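You operate a simulated robot arm through the tools that you are given. There is no shell and no other tool. Be economical: measure what you need, move in short steps, check, and stop when the job is done.

The job below is to be done with a simulated robot arm. You get a single attempt, and the scene is never put back.

TASK
Pump the dose on its cover into the grey bearing unit.
Fine: zero the counter first; turn its nipple to the coupler, couple before you pump, spill none; uncouple and put the unit back.

It is judged by the outcome, as a careful person would: the job done as asked, and still so three seconds after it is handed in. It fails if anything else is knocked over, pushed out of place, dropped, spilled or broken. Lids that push on must go on centred and level and be pressed home; caps that screw on are set level and turned clockwise until they are tight.

THE ROBOT
A 6-joint arm with a two-finger parallel gripper, fixed in place. Base frame: the origin is at the foot of the arm, x ahead of it, y to its left, z up; the work surface is at about z = 0.86. Readings come in m, degrees, newtons and seconds.
With the tool pointing down near the work surface it reaches from about 0.24 to 0.64 m from the base axis. Its first joint turns from -66.0 to 66.0 degrees. Payload 2.7 kg.
Tool frame: the origin (TCP) lies between the finger pads and is the grasp point; the fingertips stand 0.023 m ahead of it; z points along the fingers, y is the line along which they close. The gripper opens to 0.094 m. The fingers are 0.038 m wide and 0.01 m thick; the gripper's body (0.054 by 0.096 m) begins 0.039 m behind the TCP.
Orientation is told as [roll, pitch, yaw] about the base's x, y, z axes, in that order, counted from this pose: with the fingers straight down and closing along the base's y, the tool's x points along the base's -x, its y along +y and its z along -z.

THE INTERFACE
- The arm moves only by the tool servo_tool. Its argument "motion" is text: rows parted by semicolons, each of 7 numbers parted by spaces: the shift along the tool's x, y, z in m, then the turn, a rotation vector about the tool's x, y, z in degrees, then the finger opening in m, from 0 to 0.094. In form: x y z rx ry rz grip; .... A call has 1 to 10 rows; each row shifts and turns the commanded pose from where the row before left it, along the tool's axes as they then stand. A row lasts 0.2 s, in which the tool goes at most 0.05 m and 8.6 degrees; a call with a longer step from one row to the next is refused whole, and so is a gripper value outside its range. Where a pose cannot be reached the arm comes as near as it can. A force on the tool above 90 N (or 10 N above the force at the start of the call, whichever is more), or a blocked arm, ends the call early, and 0.2 s more pass. Each finger travels about 0.045 m/s and halts on what it meets, pressing with about 24 N; the grip force reading is that of the motor and also rises with nothing between the fingers. The clock runs only during rows and for 0.2 s after the last one: add rows that do not move to give the fingers time. It gives the time, the measured TCP pose, the force on the tool (base axes), the opening and the grip force at its end, in the units of the frame above (readings bear some noise), with the torque about the TCP (base axes, N m) and any sound that the robot's microphone picked up.
- Cameras (640 x 400 px; columns grow to the right, rows downward): "scene" is fixed at [0.0821, -0.4277, 1.419]; the picture's right is [0.76, -0.65, 0.00], its down [-0.27, -0.32, -0.91] and it looks along [0.59, 0.69, -0.42] (base axes); focal length 322 px, centre (320, 200). "wrist" rides on the gripper at [0.086, 0.016, -0.074] in the tool frame; the picture's right is [-0.18, 0.98, 0.00], its down [-0.58, -0.11, -0.81] and it looks along [-0.79, -0.15, 0.59] (tool axes); focal length 243 px, centre (320, 200).
- camera(camera): a new picture of that camera. It takes no simulated time.
- locate(camera, pixels): for up to 12 pixels [column, row] of the newest picture of that camera ("zoom" is the newest enlarged one), the place [x, y, z] in the base frame of the surface seen there, good to about 0.002 m. It takes no simulated time.
- close_up(camera, box): a new picture of the part [left, top, right, bottom] of that camera's present view, enlarged. It takes no simulated time.
- close_job(): hands the job in; it is judged then, once.

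Go step by step. Measure first, check grasps and placings, and put right what went wrong. The budget is 80 turns and 54 pictures, counting those below and the enlarged ones. Unless the task says otherwise, let go and move clear before handing in, and close with one line.

The tools are called after "Call:" as name(argument=value, ...) on one line, values as JSON. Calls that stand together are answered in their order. servo_tool: Moves the arm, as the interface text tells. Its arguments: {"type":"object","properties":{"motion":{"type":"string"}},"required":["motion"]} The other tools are called the same way: camera (camera) takes a picture; locate (camera, pixels) gives the place of the surface under pixels of a picture; close_up (camera, box) takes an enlarged picture of a part of a camera's view; close_job () hands the job in.

At the start:

```text
time_s: 0.0
ee_pos: [0.3234, 0.1556, 1.2667]
tool_rot: [0.1, 0.0, 0.1]
wrist_force: [-0.6, 0.1, -0.5]
moment: [0.01, 0.0, -0.02]
opening: 0.0942
gripper_force: 0.2
```

scene: 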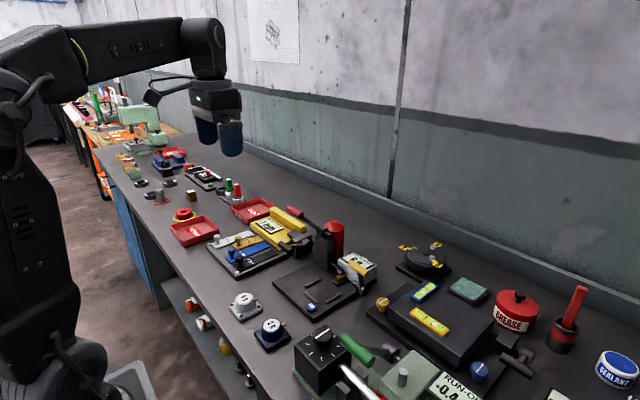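
wrist: 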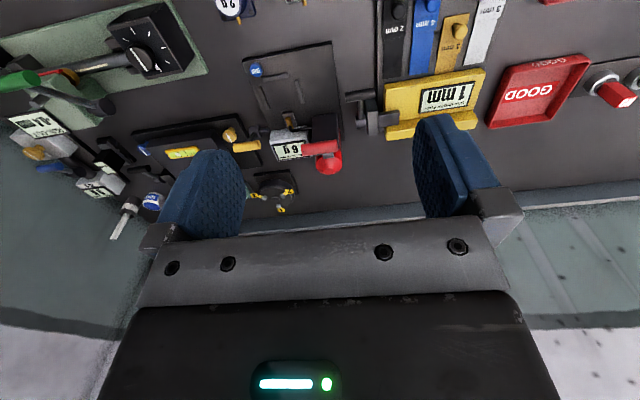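

The scene shows a bench with a grease pump (red cylinder at about 335,235), a counter and two bearing units (245,300 grey and 270,330 blue). I'll look closer.

Call:
close_up(camera="scene", box=[260, 190, 400, 330])

Call:
close_up(camera="scene", box=[210, 270, 310, 360])

Call:
close_up(camera="wrist", box=[200, 0, 380, 200])

```text
2.86 times, centred on (330, 260) of scene
```

zoom: 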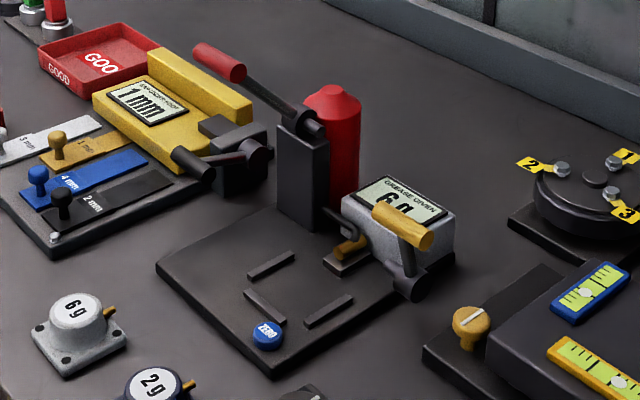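

```text
4.44 times, centred on (260, 315) of scene
```

zoom: 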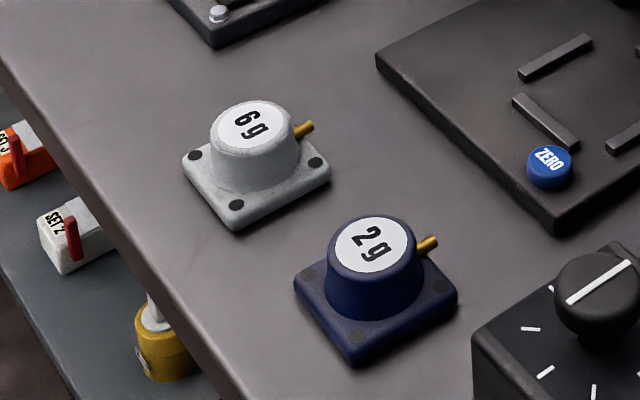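

```text
2.00 times, centred on (290, 100) of wrist
```

zoom: 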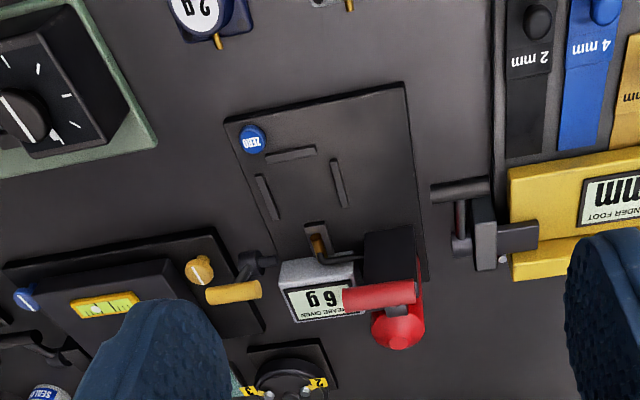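

The display reads "6 g" left over, and the grey unit wants 6 g. Next I'll measure the station and the unit.

Call:
close_up(camera="scene", box=[270, 200, 390, 330])

Call:
locate(camera="scene", pixels=[[241, 297], [258, 299], [231, 307], [241, 319], [264, 307], [311, 308], [350, 268], [304, 222], [328, 232], [358, 277], [312, 279], [374, 278]])

Call:
locate(camera="wrist", pixels=[[256, 70], [291, 77], [265, 99], [298, 92], [288, 119], [290, 125], [303, 127], [302, 139], [248, 146], [325, 149], [266, 131], [309, 125]])

```text
3.08 times, centred on (330, 265) of scene
```

zoom: 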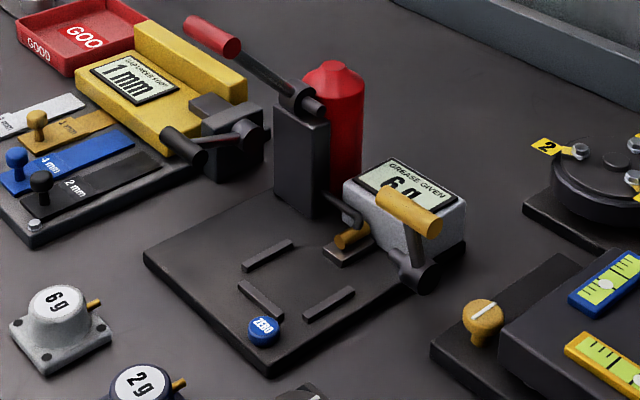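

```text
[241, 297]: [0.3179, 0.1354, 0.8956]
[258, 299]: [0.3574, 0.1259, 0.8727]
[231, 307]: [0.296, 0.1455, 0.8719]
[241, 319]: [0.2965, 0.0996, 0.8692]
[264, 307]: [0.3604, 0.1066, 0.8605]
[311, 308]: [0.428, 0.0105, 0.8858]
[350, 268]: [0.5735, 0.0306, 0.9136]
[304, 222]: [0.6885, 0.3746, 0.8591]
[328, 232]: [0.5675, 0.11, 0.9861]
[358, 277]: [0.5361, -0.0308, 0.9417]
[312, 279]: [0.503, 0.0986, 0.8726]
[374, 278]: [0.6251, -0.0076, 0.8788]
```

```text
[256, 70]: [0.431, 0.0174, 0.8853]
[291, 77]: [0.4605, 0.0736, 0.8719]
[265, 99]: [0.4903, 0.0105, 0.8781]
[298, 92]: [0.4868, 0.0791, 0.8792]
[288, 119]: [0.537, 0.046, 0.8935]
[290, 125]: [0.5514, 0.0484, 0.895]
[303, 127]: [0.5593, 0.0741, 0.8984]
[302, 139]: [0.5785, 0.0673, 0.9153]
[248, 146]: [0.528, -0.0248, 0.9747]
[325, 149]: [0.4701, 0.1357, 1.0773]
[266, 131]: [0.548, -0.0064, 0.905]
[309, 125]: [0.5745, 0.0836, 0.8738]
```

The station has a seat (ridges), a brass coupler, a yellow-handled coupling lever, a red-handled pump lever and the ZERO button at about (0.43, 0.014). I'll move nearer above the seat for a better look, closing the fingers on the way.

Call:
servo_tool(motion="-0.01 -0.03 0.02 0 0 0 0.06; -0.01 -0.03 0.03 0 0 0 0.03; -0.01 -0.03 0.03 0 0 0 0.0; -0.01 -0.03 0.03 0 0 0 0.0; 0 -0.01 0.02 0 0 0 0; 0 0 0 0 0 0 0; 0 0 0 0 0 0 0")

Call:
camera(camera="wrist")

```text
time_s: 1.6
ee_pos: [0.3623, 0.0269, 1.1382]
tool_rot: [0.0, 0.0, 0.0]
wrist_force: [0.8, -0.1, 0.2]
moment: [-0.02, 0.0, 0.03]
opening: 0.0
gripper_force: 23.3
```

```text
47 pictures are left
```

wrist: 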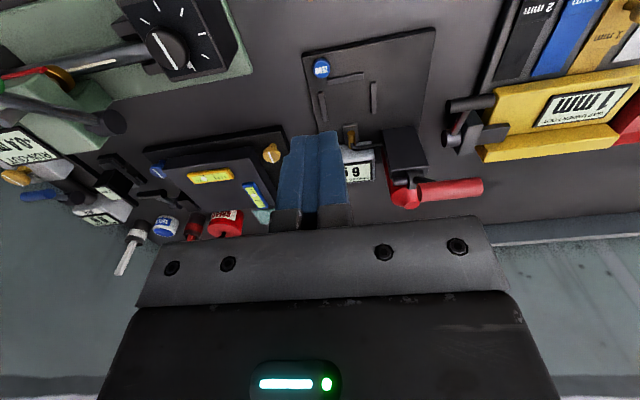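

The station is clear now, with the ZERO button at pixel (321,68), the seat ridges and the coupler at (350,135). I'll locate these.

Call:
close_up(camera="wrist", box=[290, 20, 490, 220])

Call:
locate(camera="wrist", pixels=[[321, 68], [331, 78], [364, 72], [322, 98], [323, 116], [372, 83], [375, 112], [351, 133], [385, 160], [407, 180], [480, 187], [425, 190]])

```text
2.00 times, centred on (390, 120) of wrist
```

zoom: 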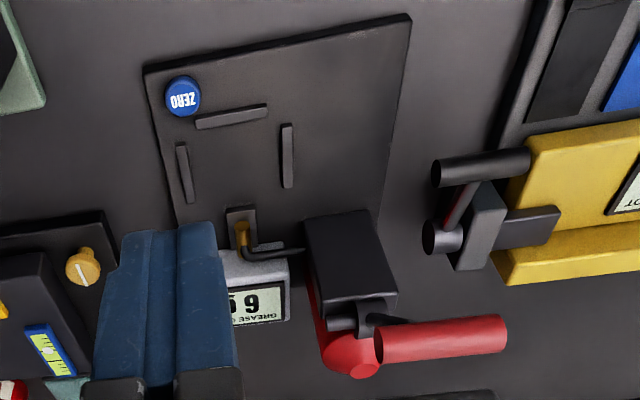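

```text
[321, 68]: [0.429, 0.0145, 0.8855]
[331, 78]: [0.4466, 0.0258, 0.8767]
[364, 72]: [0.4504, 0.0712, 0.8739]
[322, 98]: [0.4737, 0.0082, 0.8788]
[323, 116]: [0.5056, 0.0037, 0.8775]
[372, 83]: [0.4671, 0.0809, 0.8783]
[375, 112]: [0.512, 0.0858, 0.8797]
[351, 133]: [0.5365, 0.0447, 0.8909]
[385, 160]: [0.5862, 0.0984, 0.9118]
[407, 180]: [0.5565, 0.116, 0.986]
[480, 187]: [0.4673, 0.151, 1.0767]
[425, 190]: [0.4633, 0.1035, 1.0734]
```

Zero button centre is (0.429, 0.0145), top at 0.8855. Moving above it and then down to just above contact.

Call:
servo_tool(motion="-0.03 -0.006 0.04 0 0 0 0; -0.032 -0.007 0.04 0 0 0 0; 0 0 0.045 0 0 0 0; 0 0 0.045 0 0 0 0; 0 0 0.045 0 0 0 0; 0 0 0.008 0 0 0 0; 0 0 0 0 0 0 0")

Call:
camera(camera="scene")

```text
refused: row 1 steps farther than a row can; nothing moved
```

```text
45 pictures are left
```

scene: 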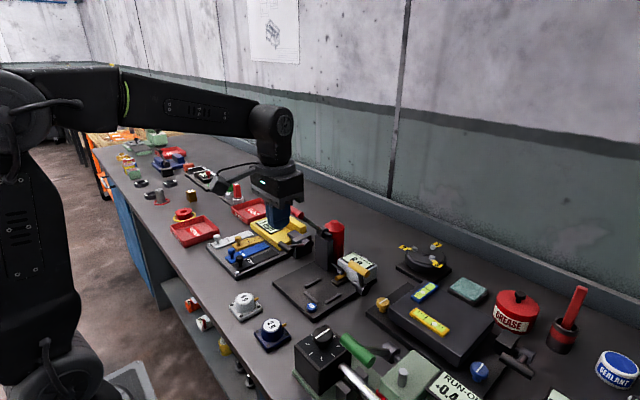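

The first row was just over the limit, so I'll use smaller steps.

Call:
servo_tool(motion="-0.03 -0.006 0.03 0 0 0 0; -0.032 -0.007 0.03 0 0 0 0; 0 0 0.045 0 0 0 0; 0 0 0.045 0 0 0 0; 0 0 0.045 0 0 0 0; 0 0 0.025 0 0 0 0; 0 0 0 0 0 0 0")

Call:
close_up(camera="scene", box=[260, 200, 400, 330])

```text
time_s: 3.2
ee_pos: [0.4229, 0.0135, 0.9169]
tool_rot: [0.0, 0.0, 0.0]
wrist_force: [0.0, 0.4, 0.0]
moment: [0.0, 0.02, 0.01]
opening: 0.0
gripper_force: 24.5
```

```text
3.08 times, centred on (330, 265) of scene
```

zoom: 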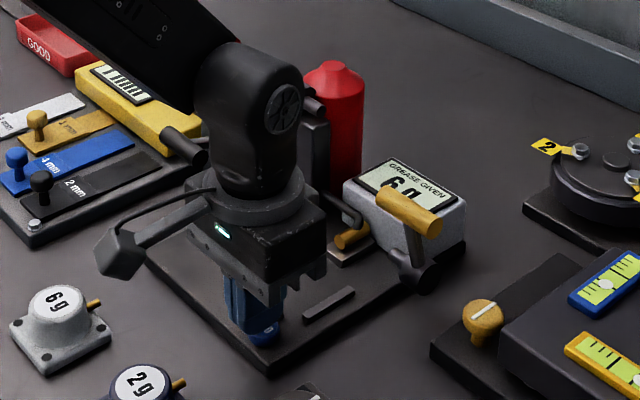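

The fingertips hover about 8 mm above the button. Pressing down in small steps.

Call:
servo_tool(motion="0 0 0.004 0 0 0 0; 0 0 0.003 0 0 0 0; 0 0 0.002 0 0 0 0; 0 0 0.002 0 0 0 0; 0 0 0.002 0 0 0 0; 0 0 0 0 0 0 0")

Call:
close_up(camera="scene", box=[300, 230, 380, 290])

```text
time_s: 4.6
ee_pos: [0.4251, 0.0132, 0.9029]
tool_rot: [0.0, -0.2, 0.0]
wrist_force: [-0.7, 0.0, 2.5]
moment: [-0.03, -0.02, -0.01]
opening: 0.0002
gripper_force: 24.2
heard: click
```

```text
6.67 times, centred on (340, 260) of scene
```

zoom: 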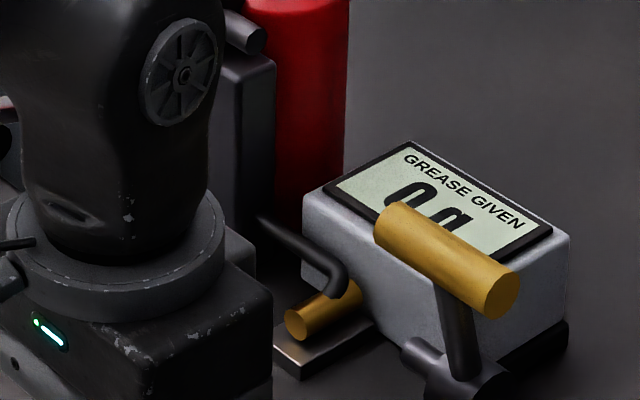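

The counter reads 0 g. Now I'll retreat up and move to look at the grey unit, opening the fingers.

Call:
servo_tool(motion="0 0 -0.04 0 0 0 0; 0.02 0 -0.045 0 0 0 0.02; 0.035 0.0 -0.035 0 0 0 0.04; 0.035 0.02 -0.025 0 0 0 0.06; 0.035 0.03 -0.015 0 0 0 0.08; 0.03 0.035 -0.015 0 0 0 0.09; 0.02 0.03 -0.02 0 0 0 0.09; 0 0 0 0 0 0 0.09; 0 0 0 0 0 0 0.09")

Call:
camera(camera="wrist")

```text
time_s: 6.6
ee_pos: [0.2496, 0.1292, 1.0974]
tool_rot: [-0.1, 0.0, 0.0]
wrist_force: [-0.8, 0.0, 0.2]
moment: [-0.01, 0.0, 0.01]
opening: 0.0899
gripper_force: 0.0
```

```text
42 pictures are left
```

wrist: 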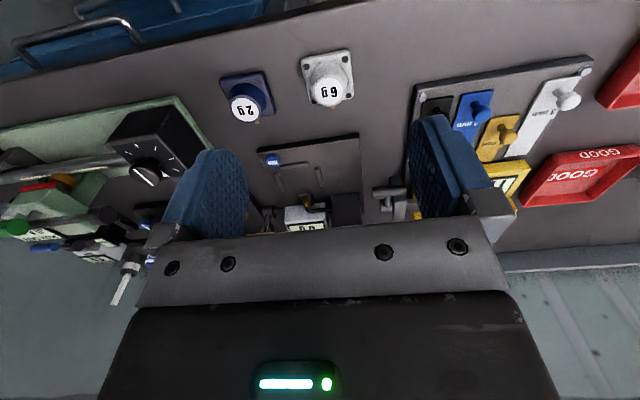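

Call:
close_up(camera="wrist", box=[285, 40, 365, 115])

Call:
locate(camera="wrist", pixels=[[329, 92], [318, 92], [341, 91], [328, 105], [305, 58], [348, 53], [352, 92], [310, 101]])

Call:
close_up(camera="scene", box=[220, 280, 270, 325])

```text
5.33 times, centred on (325, 78) of wrist
```

zoom: 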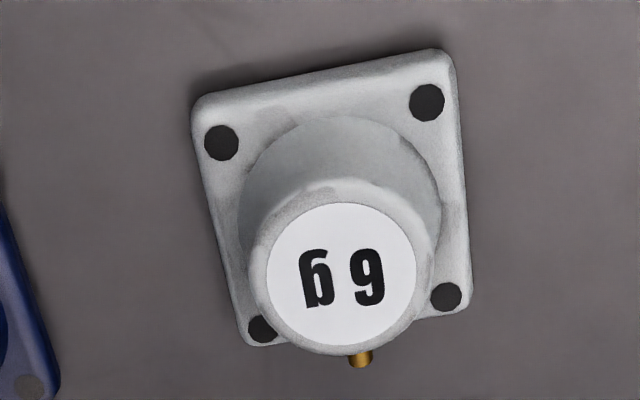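

```text
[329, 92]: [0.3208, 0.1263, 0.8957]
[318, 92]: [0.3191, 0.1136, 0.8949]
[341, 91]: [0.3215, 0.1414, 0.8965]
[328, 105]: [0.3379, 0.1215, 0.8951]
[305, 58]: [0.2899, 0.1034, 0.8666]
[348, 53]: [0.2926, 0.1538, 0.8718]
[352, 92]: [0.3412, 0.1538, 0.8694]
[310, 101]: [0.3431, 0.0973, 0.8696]
```

```text
8.89 times, centred on (245, 302) of scene
```

zoom: 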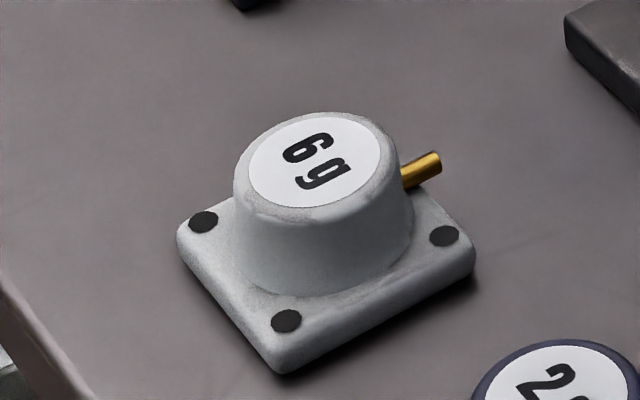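

The grey unit sits about square to the base, cup centre about (0.319, 0.127), nipple pointing about +x. I'll go down over the cup with the fingers at 0.07 and stop just above it.

Call:
servo_tool(motion="-0.035 -0.001 0.03 0 0 0 0.07; -0.0345 -0.001 0.03 0 0 0 0.07; 0 0 0.045 0 0 0 0.07; 0 0 0.045 0 0 0 0.07; 0 0 0.012 0 0 0 0.07; 0 0 0 0 0 0 0.07")

Call:
close_up(camera="scene", box=[190, 230, 310, 340])

Call:
camera(camera="wrist")

```text
time_s: 8.0
ee_pos: [0.32, 0.1253, 0.934]
tool_rot: [-0.1, 0.1, 0.0]
wrist_force: [0.4, -0.6, -0.9]
moment: [0.01, 0.0, -0.02]
opening: 0.0701
gripper_force: 0.1
```

```text
3.64 times, centred on (250, 285) of scene
```

zoom: 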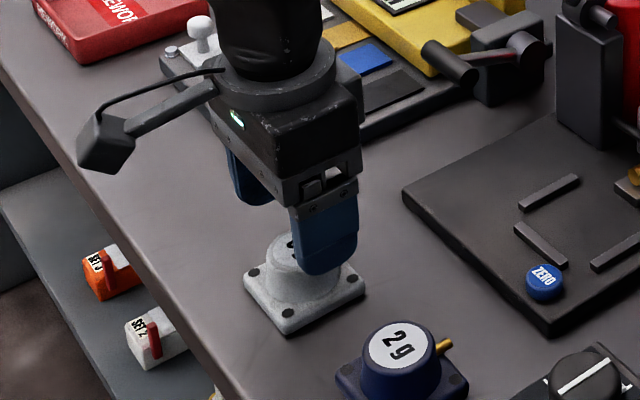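

```text
38 pictures are left
```

wrist: 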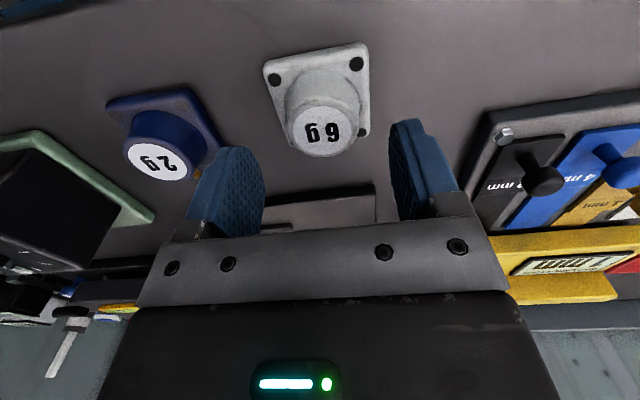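

The fingers straddle the cup. Lowering and closing gently.

Call:
servo_tool(motion="0 0.001 0.02 0 0 0 0.07; 0 0 0.017 0 0 0 0.07; 0 0 0 0 0 0 0.06; 0 0 0 0 0 0 0.05; 0 0 0 0 0 0 0.04; 0 0 0 0 0 0 0.03; 0 0 0 0 0 0 0.03")

Call:
close_up(camera="scene", box=[190, 250, 290, 340])

```text
time_s: 9.6
ee_pos: [0.3184, 0.1263, 0.8969]
tool_rot: [0.1, 0.0, 0.0]
wrist_force: [0.2, -0.1, -0.1]
moment: [0.04, -0.03, -0.02]
opening: 0.0468
gripper_force: 23.6
```

```text
4.44 times, centred on (240, 295) of scene
```

zoom: 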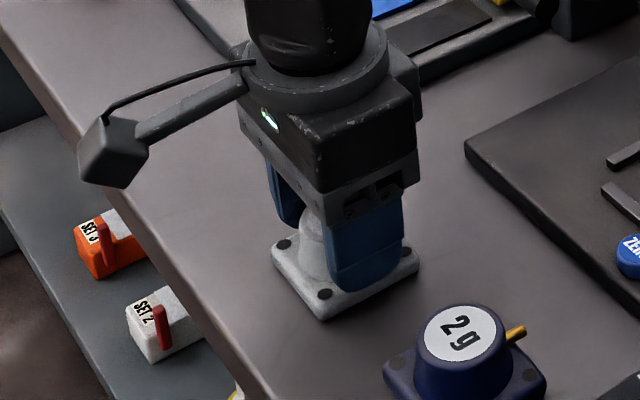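

Gripped at 0.047 m; I note the pick pose (0.3184, 0.1263, 0.897) for the return. Lifting to check the hold.

Call:
servo_tool(motion="0 0 -0.02 0 0 0 0.03; 0 0 -0.03 0 0 0 0.03; 0 0 -0.04 0 0 0 0.03; 0 0 0 0 0 0 0.03")

Call:
camera(camera="wrist")

Call:
close_up(camera="scene", box=[180, 220, 300, 330])

```text
time_s: 10.6
ee_pos: [0.3202, 0.1251, 0.9899]
tool_rot: [0.0, -0.1, 0.0]
wrist_force: [0.5, -0.9, -5.6]
moment: [0.03, -0.02, -0.02]
opening: 0.0472
gripper_force: 24.0
```

```text
36 pictures are left
```

wrist: 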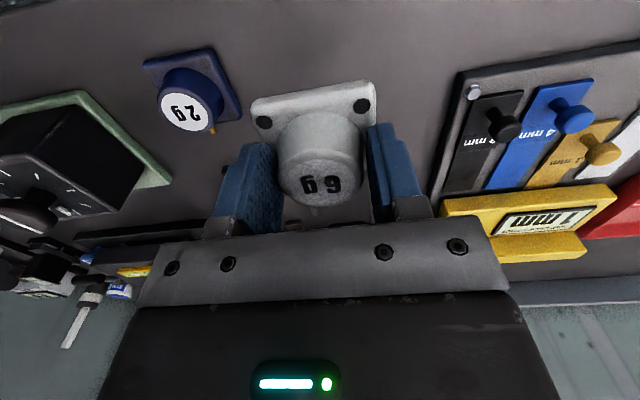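

```text
3.64 times, centred on (240, 275) of scene
```

zoom: 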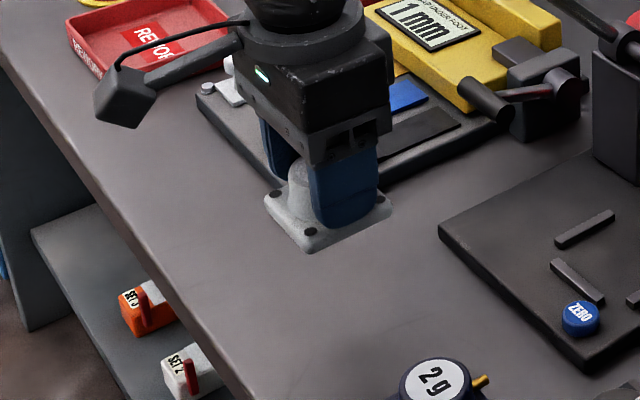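

Held level. Now I'll measure the seat accurately from the fixed camera.

Call:
close_up(camera="scene", box=[280, 250, 370, 320])

```text
5.71 times, centred on (325, 285) of scene
```

zoom: 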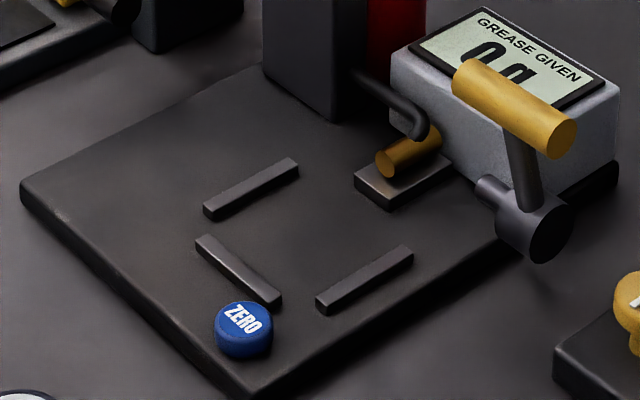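

Call:
locate(camera="zoom", pixels=[[206, 205], [292, 161], [198, 237], [276, 296], [319, 297], [408, 249], [24, 187], [245, 390], [388, 163], [362, 178], [391, 200], [262, 90]])

Call:
locate(camera="zoom", pixels=[[212, 222], [300, 178], [205, 238], [282, 296], [320, 294], [404, 247], [433, 135], [520, 150], [490, 80], [566, 130], [535, 225], [480, 190]])

```text
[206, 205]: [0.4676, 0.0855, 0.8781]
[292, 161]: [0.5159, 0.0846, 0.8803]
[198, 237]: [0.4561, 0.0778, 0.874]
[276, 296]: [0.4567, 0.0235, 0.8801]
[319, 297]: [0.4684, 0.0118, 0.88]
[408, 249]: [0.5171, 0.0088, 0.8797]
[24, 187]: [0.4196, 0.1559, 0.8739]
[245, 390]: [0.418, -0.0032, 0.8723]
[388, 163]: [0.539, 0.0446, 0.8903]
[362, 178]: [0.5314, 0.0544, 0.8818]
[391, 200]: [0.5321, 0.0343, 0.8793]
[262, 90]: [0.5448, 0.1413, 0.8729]
```

```text
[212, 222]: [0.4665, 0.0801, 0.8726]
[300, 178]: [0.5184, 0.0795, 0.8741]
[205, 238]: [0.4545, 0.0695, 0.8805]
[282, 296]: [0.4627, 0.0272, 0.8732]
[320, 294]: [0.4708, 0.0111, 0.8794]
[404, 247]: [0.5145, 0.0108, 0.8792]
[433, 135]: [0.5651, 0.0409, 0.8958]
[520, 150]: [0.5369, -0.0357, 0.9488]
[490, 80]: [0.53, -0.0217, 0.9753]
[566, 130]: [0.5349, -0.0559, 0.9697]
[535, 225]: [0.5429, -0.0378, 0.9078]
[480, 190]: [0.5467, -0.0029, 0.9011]
```

The station is square to the base: seat walls y 0.0115–0.0797 (centre 0.0455), front ridge inner face x ≈ 0.461. I'll now measure the held unit relative to the TCP.

Call:
close_up(camera="scene", box=[220, 260, 265, 295])

Call:
locate(camera="wrist", pixels=[[264, 122], [362, 105], [253, 103], [374, 84], [310, 95], [321, 185], [280, 165], [362, 160]])

```text
11.43 times, centred on (242, 278) of scene
```

zoom: 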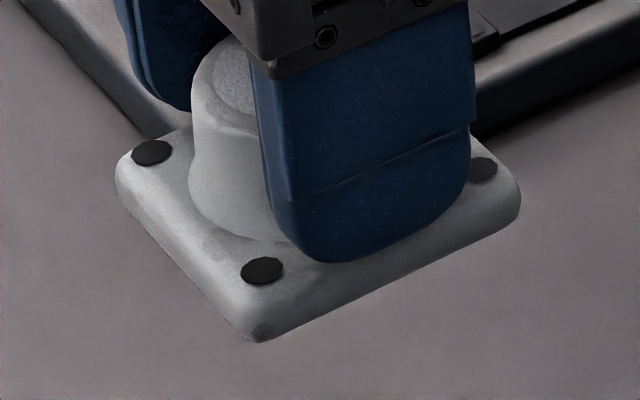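

```text
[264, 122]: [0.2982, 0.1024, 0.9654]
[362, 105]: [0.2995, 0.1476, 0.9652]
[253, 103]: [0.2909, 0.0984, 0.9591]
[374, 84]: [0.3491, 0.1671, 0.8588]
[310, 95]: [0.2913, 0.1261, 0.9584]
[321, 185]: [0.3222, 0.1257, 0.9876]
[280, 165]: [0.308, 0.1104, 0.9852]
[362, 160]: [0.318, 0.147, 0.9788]
```

Call:
locate(camera="zoom", pixels=[[152, 153], [262, 270], [484, 168], [118, 178], [258, 338], [519, 195], [185, 245], [390, 270], [258, 315], [510, 185]])

```text
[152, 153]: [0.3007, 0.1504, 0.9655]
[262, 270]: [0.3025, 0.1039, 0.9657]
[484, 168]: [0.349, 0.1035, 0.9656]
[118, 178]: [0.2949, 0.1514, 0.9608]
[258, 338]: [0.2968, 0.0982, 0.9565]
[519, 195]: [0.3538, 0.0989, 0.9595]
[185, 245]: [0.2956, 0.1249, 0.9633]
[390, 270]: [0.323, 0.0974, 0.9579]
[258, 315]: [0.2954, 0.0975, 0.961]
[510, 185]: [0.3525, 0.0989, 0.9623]
```

Held unit centre is about (+0.004, +0.001) from the TCP. Before approaching I must check whether the wrist clears the raised red pump handle near (0.467, 0.10, 1.077), so I'll measure both.

Call:
camera(camera="scene")

Call:
close_up(camera="scene", box=[270, 180, 370, 270])

```text
32 pictures are left
```

scene: 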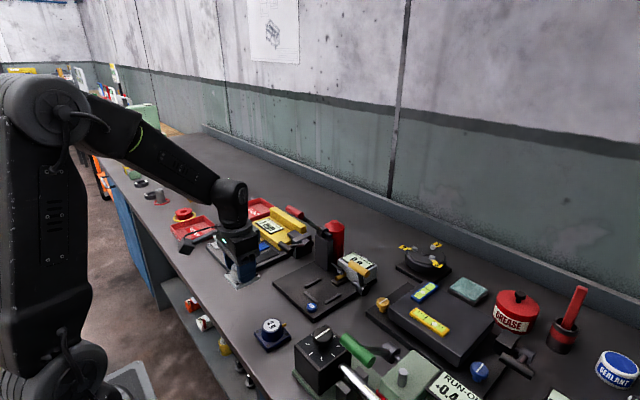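

```text
4.44 times, centred on (320, 225) of scene
```

zoom: 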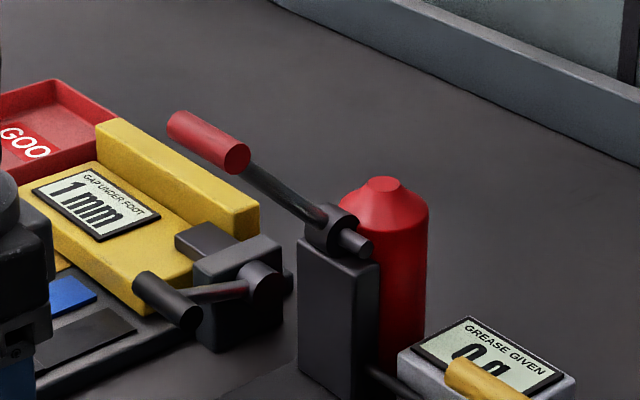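

Call:
locate(camera="zoom", pixels=[[237, 158], [228, 160], [175, 120], [255, 175], [320, 215], [362, 243], [331, 225], [310, 270], [360, 310]])

Call:
locate(camera="scene", pixels=[[238, 195], [228, 198], [240, 215], [232, 182], [215, 185], [242, 244], [238, 230]])

```text
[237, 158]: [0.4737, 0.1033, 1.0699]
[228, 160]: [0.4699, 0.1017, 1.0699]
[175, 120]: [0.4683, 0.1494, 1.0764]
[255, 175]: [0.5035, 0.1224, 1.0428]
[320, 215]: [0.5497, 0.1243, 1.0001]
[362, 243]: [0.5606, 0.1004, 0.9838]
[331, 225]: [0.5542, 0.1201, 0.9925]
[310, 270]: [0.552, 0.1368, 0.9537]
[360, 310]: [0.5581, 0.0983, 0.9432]
```

```text
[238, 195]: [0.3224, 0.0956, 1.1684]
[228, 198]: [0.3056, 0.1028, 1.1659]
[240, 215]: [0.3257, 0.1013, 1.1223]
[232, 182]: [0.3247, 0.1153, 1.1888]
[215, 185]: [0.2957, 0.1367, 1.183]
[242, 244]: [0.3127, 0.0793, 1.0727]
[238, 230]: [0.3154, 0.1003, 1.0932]
```

The wrist radius (~0.04) clears the handle end (y 0.1015) if I pass under or beside it. I'll go over at z 0.97, then forward low to above the seat.

Call:
servo_tool(motion="0 -0.04 0.01 0 0 0 0.03; 0 -0.0406 0.01 0 0 0 0.03; -0.045 0 0 0 0 0 0.03; -0.045 0 0.01 0 0 0 0.03; -0.045 0 0.01 0 0 0 0.03; -0.033 0 0.005 0 0 0 0.03; 0 0 0 0 0 0 0.03")

Call:
close_up(camera="scene", box=[260, 200, 380, 320])

Call:
camera(camera="wrist")

```text
time_s: 12.2
ee_pos: [0.4902, 0.0465, 0.9426]
tool_rot: [0.0, 0.1, 0.0]
wrist_force: [0.7, 0.2, -4.1]
moment: [-0.03, -0.02, -0.05]
opening: 0.0471
gripper_force: 23.9
```

```text
3.33 times, centred on (320, 260) of scene
```

zoom: 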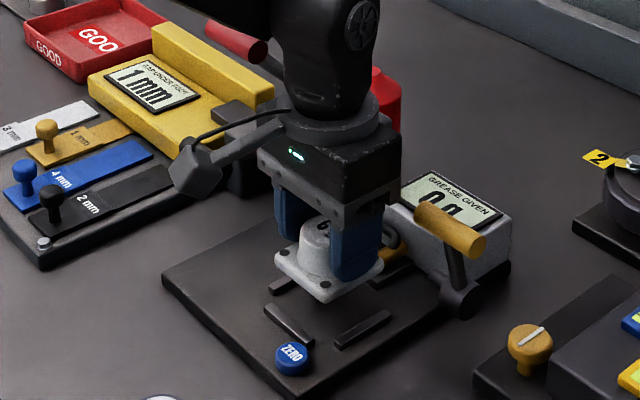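

```text
29 pictures are left
```

wrist: 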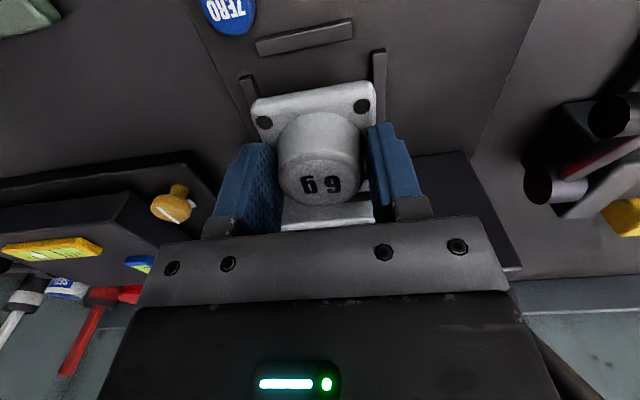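

It's over the seat, with the bolt tops and ridges both visible in the scene view. I'll check the plate against the seat there.

Call:
close_up(camera="scene", box=[300, 265, 345, 315])

Call:
locate(camera="wrist", pixels=[[264, 122], [362, 105], [253, 103], [366, 85], [375, 70], [243, 90], [256, 48], [352, 28], [310, 93]])

```text
8.00 times, centred on (322, 290) of scene
```

zoom: 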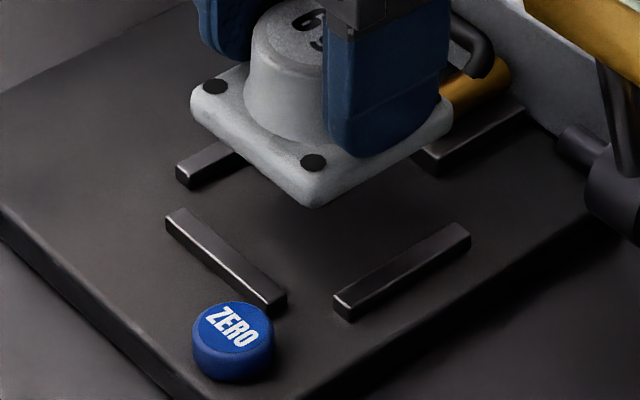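

```text
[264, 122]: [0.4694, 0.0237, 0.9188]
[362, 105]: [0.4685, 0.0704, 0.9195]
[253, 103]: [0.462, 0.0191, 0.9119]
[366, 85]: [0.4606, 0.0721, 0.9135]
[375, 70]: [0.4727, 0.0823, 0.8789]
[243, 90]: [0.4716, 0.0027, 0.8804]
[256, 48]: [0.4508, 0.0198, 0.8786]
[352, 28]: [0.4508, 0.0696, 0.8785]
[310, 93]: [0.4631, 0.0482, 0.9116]
```

Call:
locate(camera="zoom", pixels=[[215, 86], [313, 162], [192, 96], [312, 203], [448, 110], [180, 208], [285, 298], [337, 298], [465, 228], [180, 167], [245, 118], [250, 160]])

```text
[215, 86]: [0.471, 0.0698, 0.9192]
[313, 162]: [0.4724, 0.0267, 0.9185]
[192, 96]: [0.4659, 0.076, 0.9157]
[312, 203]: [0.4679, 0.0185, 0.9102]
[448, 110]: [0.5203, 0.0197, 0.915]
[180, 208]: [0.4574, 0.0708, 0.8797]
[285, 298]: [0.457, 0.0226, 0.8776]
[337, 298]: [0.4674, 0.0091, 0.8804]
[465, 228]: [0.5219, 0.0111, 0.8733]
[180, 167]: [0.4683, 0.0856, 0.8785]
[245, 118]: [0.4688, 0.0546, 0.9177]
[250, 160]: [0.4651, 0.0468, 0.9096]
```

The unit is ~1.5 mm too far left and ~3 mm forward of ideal. I'll correct and lower most of the way.

Call:
servo_tool(motion="0.003 -0.0015 0 0 0 0 0.03; 0 0 0.012 0 0 0 0.03; 0 0 0.012 0 0 0 0.03; 0 0 0 0 0 0 0.03")

Call:
close_up(camera="scene", box=[295, 255, 355, 315])

Call:
close_up(camera="wrist", box=[210, 0, 420, 210])

```text
time_s: 13.2
ee_pos: [0.4855, 0.0438, 0.9181]
tool_rot: [0.1, 0.0, 0.0]
wrist_force: [-0.5, -0.9, -4.2]
moment: [0.02, 0.04, 0.02]
opening: 0.0471
gripper_force: 23.9
```

```text
6.67 times, centred on (325, 285) of scene
```

zoom: 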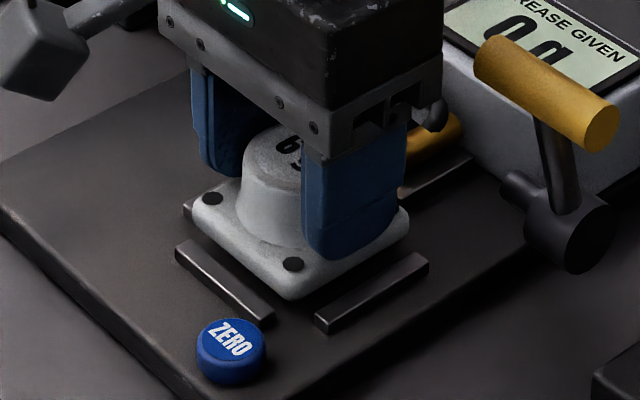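

```text
1.90 times, centred on (315, 105) of wrist
```

zoom: 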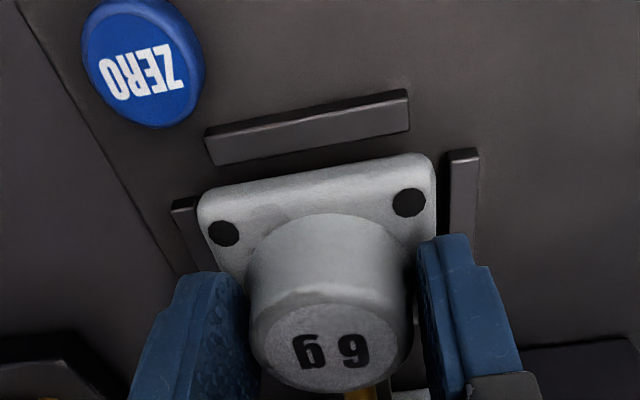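

Well aligned with even gaps. Lowering the last few mm watching force.

Call:
servo_tool(motion="0 0 0.004 0 0 0 0.03; 0 0 0.002 0 0 0 0.03; 0 0 0.001 0 0 0 0.03; 0 0 0.001 0 0 0 0.03; 0 0 0 0 0 0 0.03")

```text
time_s: 14.4
ee_pos: [0.4846, 0.0445, 0.9123]
tool_rot: [-0.1, 0.0, 0.1]
wrist_force: [0.5, 0.2, -3.0]
moment: [0.0, 0.0, -0.01]
opening: 0.0468
gripper_force: 24.2
```

Call:
servo_tool(motion="0 0 0.001 0 0 0 0.03; 0 0 0.001 0 0 0 0.03; 0 0 0 0 0 0 0.03")

Call:
close_up(camera="scene", box=[295, 255, 355, 315])

```text
time_s: 15.2
ee_pos: [0.4848, 0.0449, 0.9115]
tool_rot: [0.0, 0.0, 0.1]
wrist_force: [-6.9, 0.5, 12.1]
moment: [0.07, 0.61, 0.02]
opening: 0.0468
gripper_force: 24.1
```

```text
6.67 times, centred on (325, 285) of scene
```

zoom: 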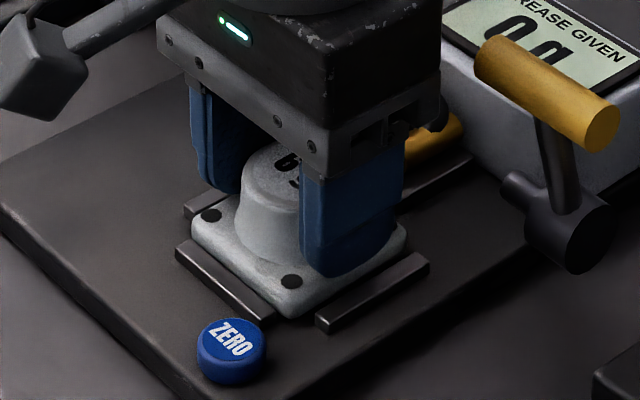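

Contact: 12 N up, plate low between the ridges. I'll relax the downward command slightly and release.

Call:
servo_tool(motion="0 0 -0.0005 0 0 0 0.03; 0 0 0 0 0 0 0.05; 0 0 0 0 0 0 0.06; 0 0 0 0 0 0 0.07; 0 0 0 0 0 0 0.07; 0 0 0 0 0 0 0.07")

Call:
close_up(camera="wrist", box=[210, 0, 420, 210])

Call:
close_up(camera="scene", box=[295, 255, 355, 315])

```text
time_s: 16.6
ee_pos: [0.4839, 0.0442, 0.9099]
tool_rot: [0.0, 0.0, 0.1]
wrist_force: [-0.9, -0.5, -0.5]
moment: [0.0, -0.02, -0.03]
opening: 0.0698
gripper_force: 0.0
```

```text
1.90 times, centred on (315, 105) of wrist
```

zoom: 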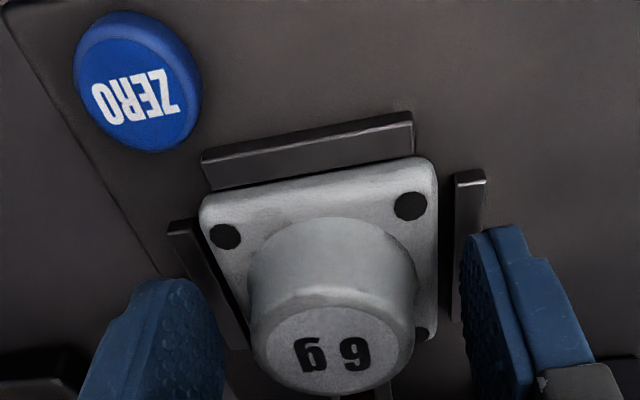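

```text
6.67 times, centred on (325, 285) of scene
```

zoom: 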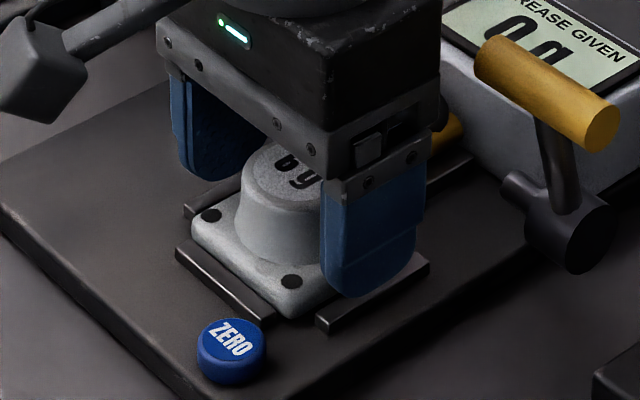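

Seated in all three ridges. Retreating up and back, then looking at nipple vs coupler.

Call:
servo_tool(motion="0 0 -0.03 0 0 0 0.07; 0 0 -0.02 0 0 0 0.07; 0.04 0 0 0 0 0 0.05; 0.045 -0.01 0 0 0 0 0.02; 0.04 -0.025 -0.02 0 0 0 0; 0 -0.03 -0.03 0 0 0 0; 0 0 0 0 0 0 0; 0 0 0 0 0 0 0")

Call:
close_up(camera="scene", box=[290, 240, 370, 310])

Call:
camera(camera="wrist")

```text
refused: row 5 steps farther than a row can; nothing moved
```

```text
5.71 times, centred on (330, 275) of scene
```

zoom: 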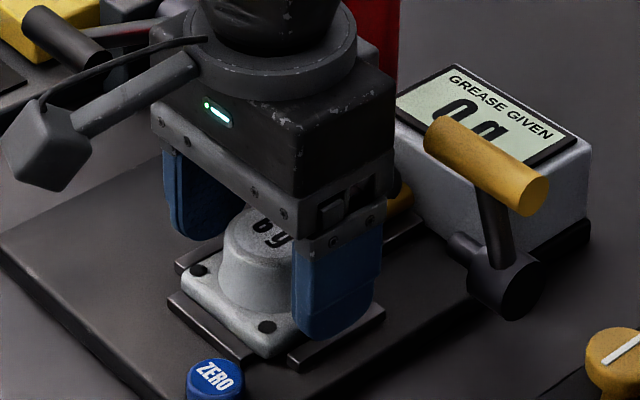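

```text
21 pictures are left
```

wrist: 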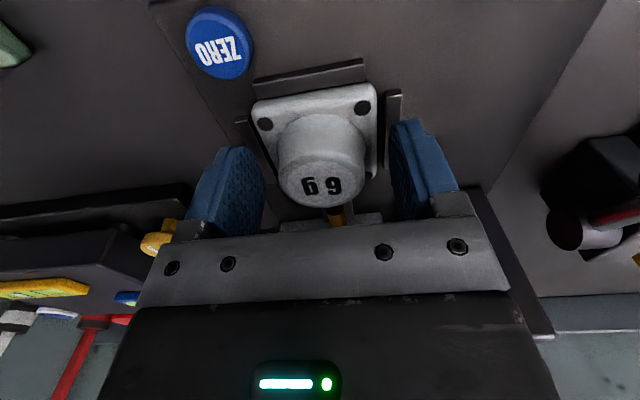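

Refused for a step too long; nothing moved. The nipple lines up with the coupler in the wrist view (335,215). I'll retreat in smaller steps, toward −y (away from the red handle).

Call:
servo_tool(motion="0 0 -0.03 0 0 0 0.07; 0 0 -0.02 0 0 0 0.07; 0.04 0 0 0 0 0 0.06; 0 -0.04 0 0 0 0 0.05; 0 -0.04 -0.02 0 0 0 0.05; 0 0 -0.045 0 0 0 0.05; 0 0 0 0 0 0 0.05")

```text
time_s: 18.2
ee_pos: [0.4461, -0.0378, 1.0234]
tool_rot: [-0.1, 0.0, 0.1]
wrist_force: [0.0, -0.2, 0.3]
moment: [-0.01, 0.01, 0.01]
opening: 0.0501
gripper_force: 0.2
```

Clear of the unit. Now I'll take a look at the nipple and coupler, and begin turning the gripper 90° so the fingers straddle the yellow handle along x.

Call:
servo_tool(motion="0 0 0 0 0 -8.5 0.05; 0 0 0 0 0 -8.5 0.05; 0 0 0 0 0 -8.5 0.05; 0 0 0 0 0 -8.5 0.05; 0 0 0 0 0 -8.5 0.05; 0 0 0 0 0 -8.5 0.05; 0 0 0 0 0 -8.5 0.05; 0 0 0 0 0 -8.5 0.05; 0 0 0 0 0 -8.5 0.05; 0 0 0 0 0 -8.5 0.05")

Call:
close_up(camera="scene", box=[290, 220, 390, 310])

```text
time_s: 20.4
ee_pos: [0.4454, -0.0354, 1.0249]
tool_rot: [0.0, 0.0, 85.2]
wrist_force: [0.3, -0.7, 0.2]
moment: [-0.01, 0.04, -0.01]
opening: 0.0499
gripper_force: 0.1
```

```text
4.44 times, centred on (340, 265) of scene
```

zoom: 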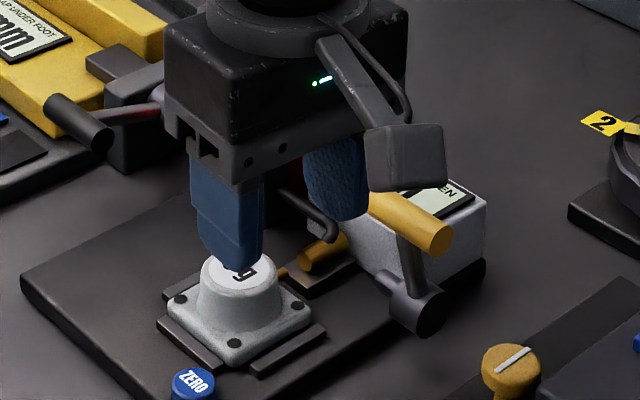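

Nipple tip and coupler are collinear with a small gap. Finishing the turn and moving above the yellow handle (axis ≈ x 0.534, y −0.037, z 0.967).

Call:
servo_tool(motion="0 0 0 0 0 -4.8 0.05; 0 -0.045 0 0 0 0 0.05; 0 -0.044 0 0 0 0 0.05; 0 0 0.015 0 0 0 0.05; 0 0 0 0 0 0 0.05")

Call:
camera(camera="wrist")

```text
time_s: 21.6
ee_pos: [0.5351, -0.0356, 1.0101]
tool_rot: [0.1, -0.1, 89.7]
wrist_force: [0.7, 0.0, 0.4]
moment: [-0.02, 0.01, 0.0]
opening: 0.0502
gripper_force: 0.1
```

```text
19 pictures are left
```

wrist: 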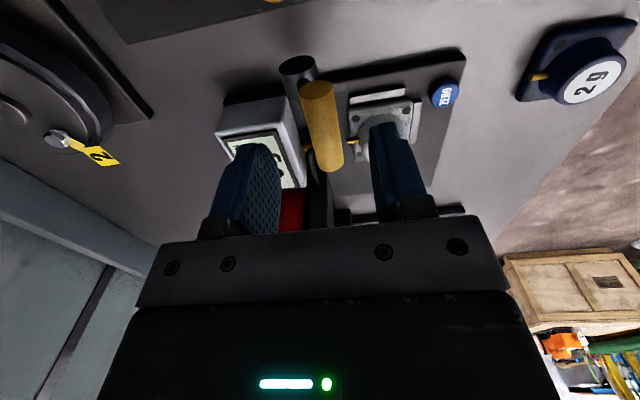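

The yellow handle is between the fingers. Lowering to straddle it.

Call:
servo_tool(motion="0 0 0.02 0 0 0 0.05; 0 0 0.018 0 0 0 0.05; 0 0 0 0 0 0 0.05")

Call:
close_up(camera="scene", box=[310, 220, 400, 300])

```text
time_s: 22.4
ee_pos: [0.5332, -0.0373, 0.9752]
tool_rot: [0.0, -0.1, 89.9]
wrist_force: [-0.1, 0.2, 0.6]
moment: [0.02, 0.02, 0.0]
opening: 0.0501
gripper_force: 0.1
```

```text
5.00 times, centred on (355, 260) of scene
```

zoom: 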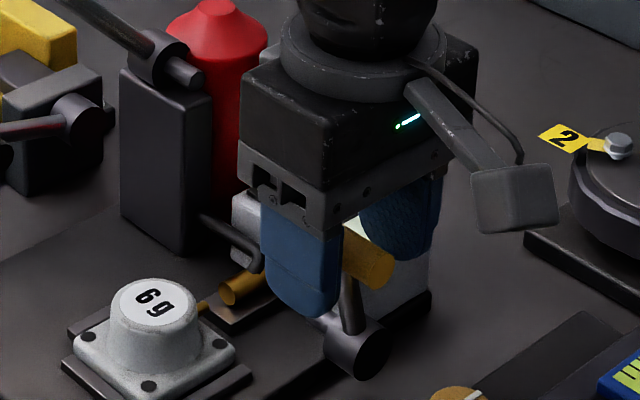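

The handle is straddled. I'll narrow the opening and pull gently toward the unit (−x) in small steps, feeling for resistance.

Call:
servo_tool(motion="0 0 0 0 0 0 0.03; 0 0 0 0 0 0 0.03; 0 0.005 0 0 0 0 0.03; 0 0.005 0 0 0 0 0.03; 0 0.005 0 0 0 0 0.03; 0 0 0 0 0 0 0.03")

```text
time_s: 23.8
ee_pos: [0.5186, -0.0357, 0.9721]
tool_rot: [0.1, 0.0, 89.8]
wrist_force: [0.9, 0.6, -0.3]
moment: [-0.04, -0.01, 0.01]
opening: 0.0303
gripper_force: 0.6
```

Call:
close_up(camera="scene", box=[310, 220, 400, 300])

```text
5.00 times, centred on (355, 260) of scene
```

zoom: 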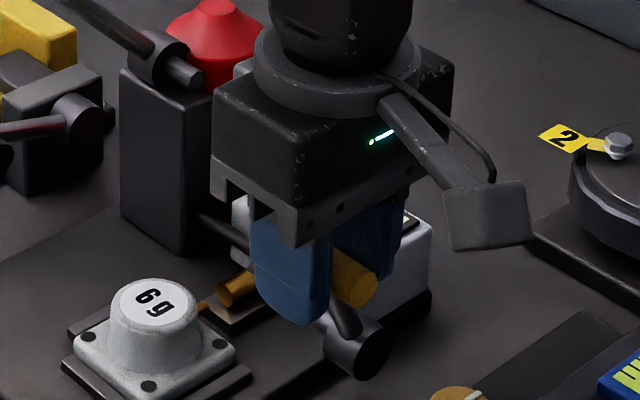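

The lever swings easily toward −x with the handle following. Continuing along its arc (forward and slightly down).

Call:
servo_tool(motion="0 0.006 0.002 0 0 0 0.03; 0 0.006 0.003 0 0 0 0.03; 0 0.006 0.004 0 0 0 0.03; 0 0 0 0 0 0 0.03")

Call:
close_up(camera="scene", box=[310, 220, 400, 300])

```text
time_s: 24.8
ee_pos: [0.5015, -0.0367, 0.9621]
tool_rot: [-0.1, 0.0, 89.8]
wrist_force: [-0.4, -0.4, -0.2]
moment: [-0.04, 0.01, -0.02]
opening: 0.03
gripper_force: 0.0
```

```text
5.00 times, centred on (355, 260) of scene
```

zoom: 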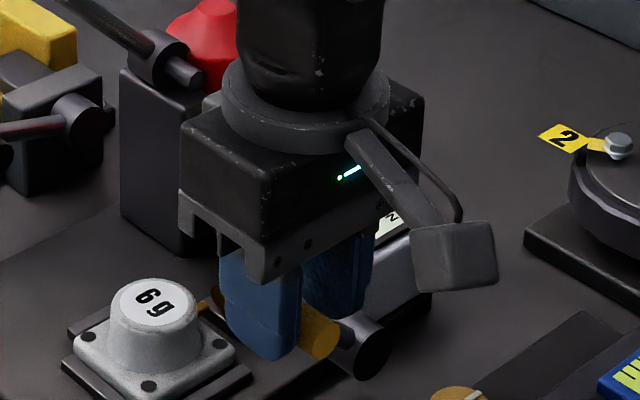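

Still light force, the lever keeps turning. Continuing to find its stop.

Call:
servo_tool(motion="0 0.005 0.004 0 0 0 0.03; 0 0.005 0.005 0 0 0 0.03; 0 0.004 0.005 0 0 0 0.03; 0 0.003 0.004 0 0 0 0.03; 0 0 0 0 0 0 0.03")

Call:
close_up(camera="scene", box=[300, 230, 380, 300])

```text
time_s: 26.0
ee_pos: [0.483, -0.0337, 0.9441]
tool_rot: [-0.1, 0.0, 89.8]
wrist_force: [0.6, 0.2, 0.6]
moment: [-0.02, 0.03, -0.01]
opening: 0.0301
gripper_force: 0.0
```

```text
5.71 times, centred on (340, 265) of scene
```

zoom: 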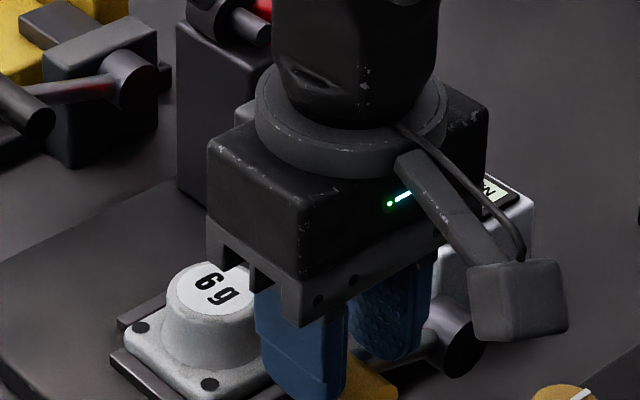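

Call:
servo_tool(motion="0 0.004 0.004 0 0 0 0.03; 0 0.003 0.005 0 0 0 0.03; 0 0.003 0.005 0 0 0 0.03; 0 0 0 0 0 0 0.03")

Call:
camera(camera="wrist")

```text
time_s: 27.0
ee_pos: [0.4788, -0.0357, 0.9422]
tool_rot: [-1.8, 0.0, 89.9]
wrist_force: [5.8, 6.4, 62.3]
moment: [0.24, -1.21, -0.23]
opening: 0.0332
gripper_force: 3.6
```

```text
14 pictures are left
```

wrist: 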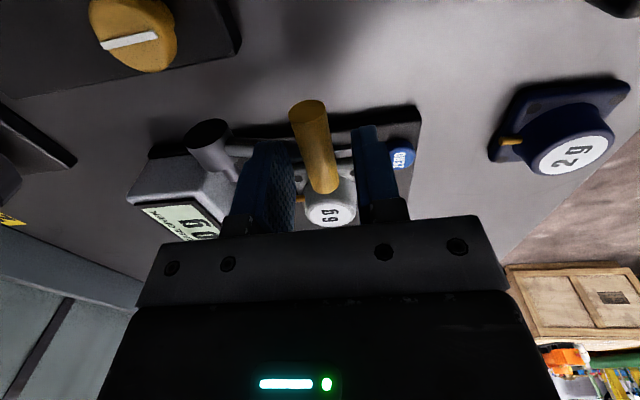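

62 N up at the +x finger: it's pressing down on the lever arm, which is now against its stop. Backing off straight up to look.

Call:
servo_tool(motion="0 -0.002 -0.01 0 0 0 0.03; 0 -0.001 -0.01 0 0 0 0.04; 0 0 -0.02 0 0 0 0.04; 0 0 -0.04 0 0 0 0.04; 0.03 0 -0.03 0 0 0 0.04; 0.03 0 0 0 0 0 0.02; 0 0 0 0 0 0 0")

Call:
close_up(camera="scene", box=[290, 240, 380, 310])

```text
time_s: 28.6
ee_pos: [0.4756, -0.0959, 1.0419]
tool_rot: [0.1, 0.0, 89.8]
wrist_force: [-0.4, -0.2, 0.3]
moment: [0.0, -0.01, 0.02]
opening: 0.0
gripper_force: 12.2
```

```text
5.71 times, centred on (335, 275) of scene
```

zoom: 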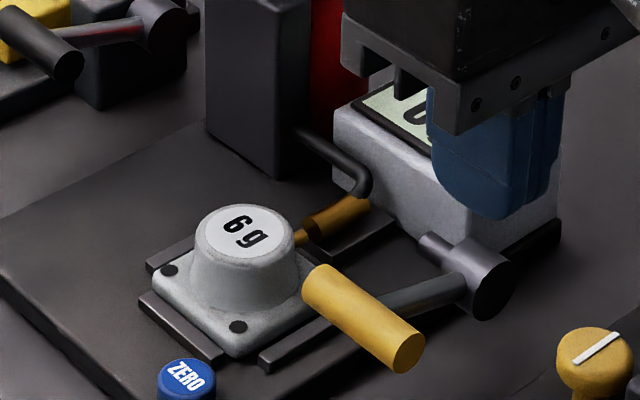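

The coupler slid forward onto the nipple at zoom (303,235), and the lever is down. Checking positions to be sure it's at full travel.

Call:
locate(camera="zoom", pixels=[[308, 232], [299, 237], [340, 212], [330, 285], [408, 350], [430, 290], [485, 295], [243, 228]])

Call:
close_up(camera="scene", box=[315, 258, 351, 288])

```text
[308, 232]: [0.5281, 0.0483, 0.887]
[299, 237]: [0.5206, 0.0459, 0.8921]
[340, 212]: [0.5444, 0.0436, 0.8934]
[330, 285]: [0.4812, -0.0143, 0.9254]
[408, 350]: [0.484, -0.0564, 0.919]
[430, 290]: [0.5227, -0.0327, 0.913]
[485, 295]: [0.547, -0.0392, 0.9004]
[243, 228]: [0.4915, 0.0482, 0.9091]
```

```text
13.33 times, centred on (333, 273) of scene
```

zoom: 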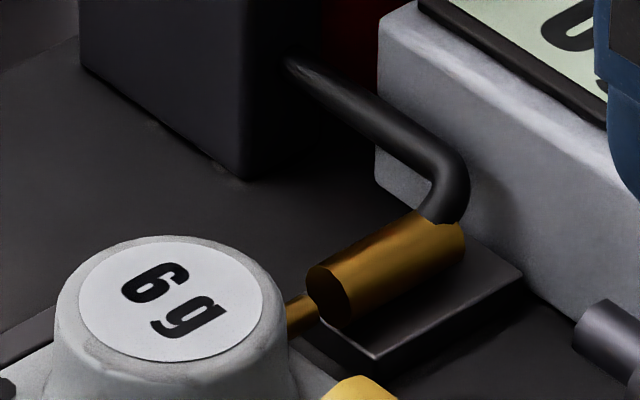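

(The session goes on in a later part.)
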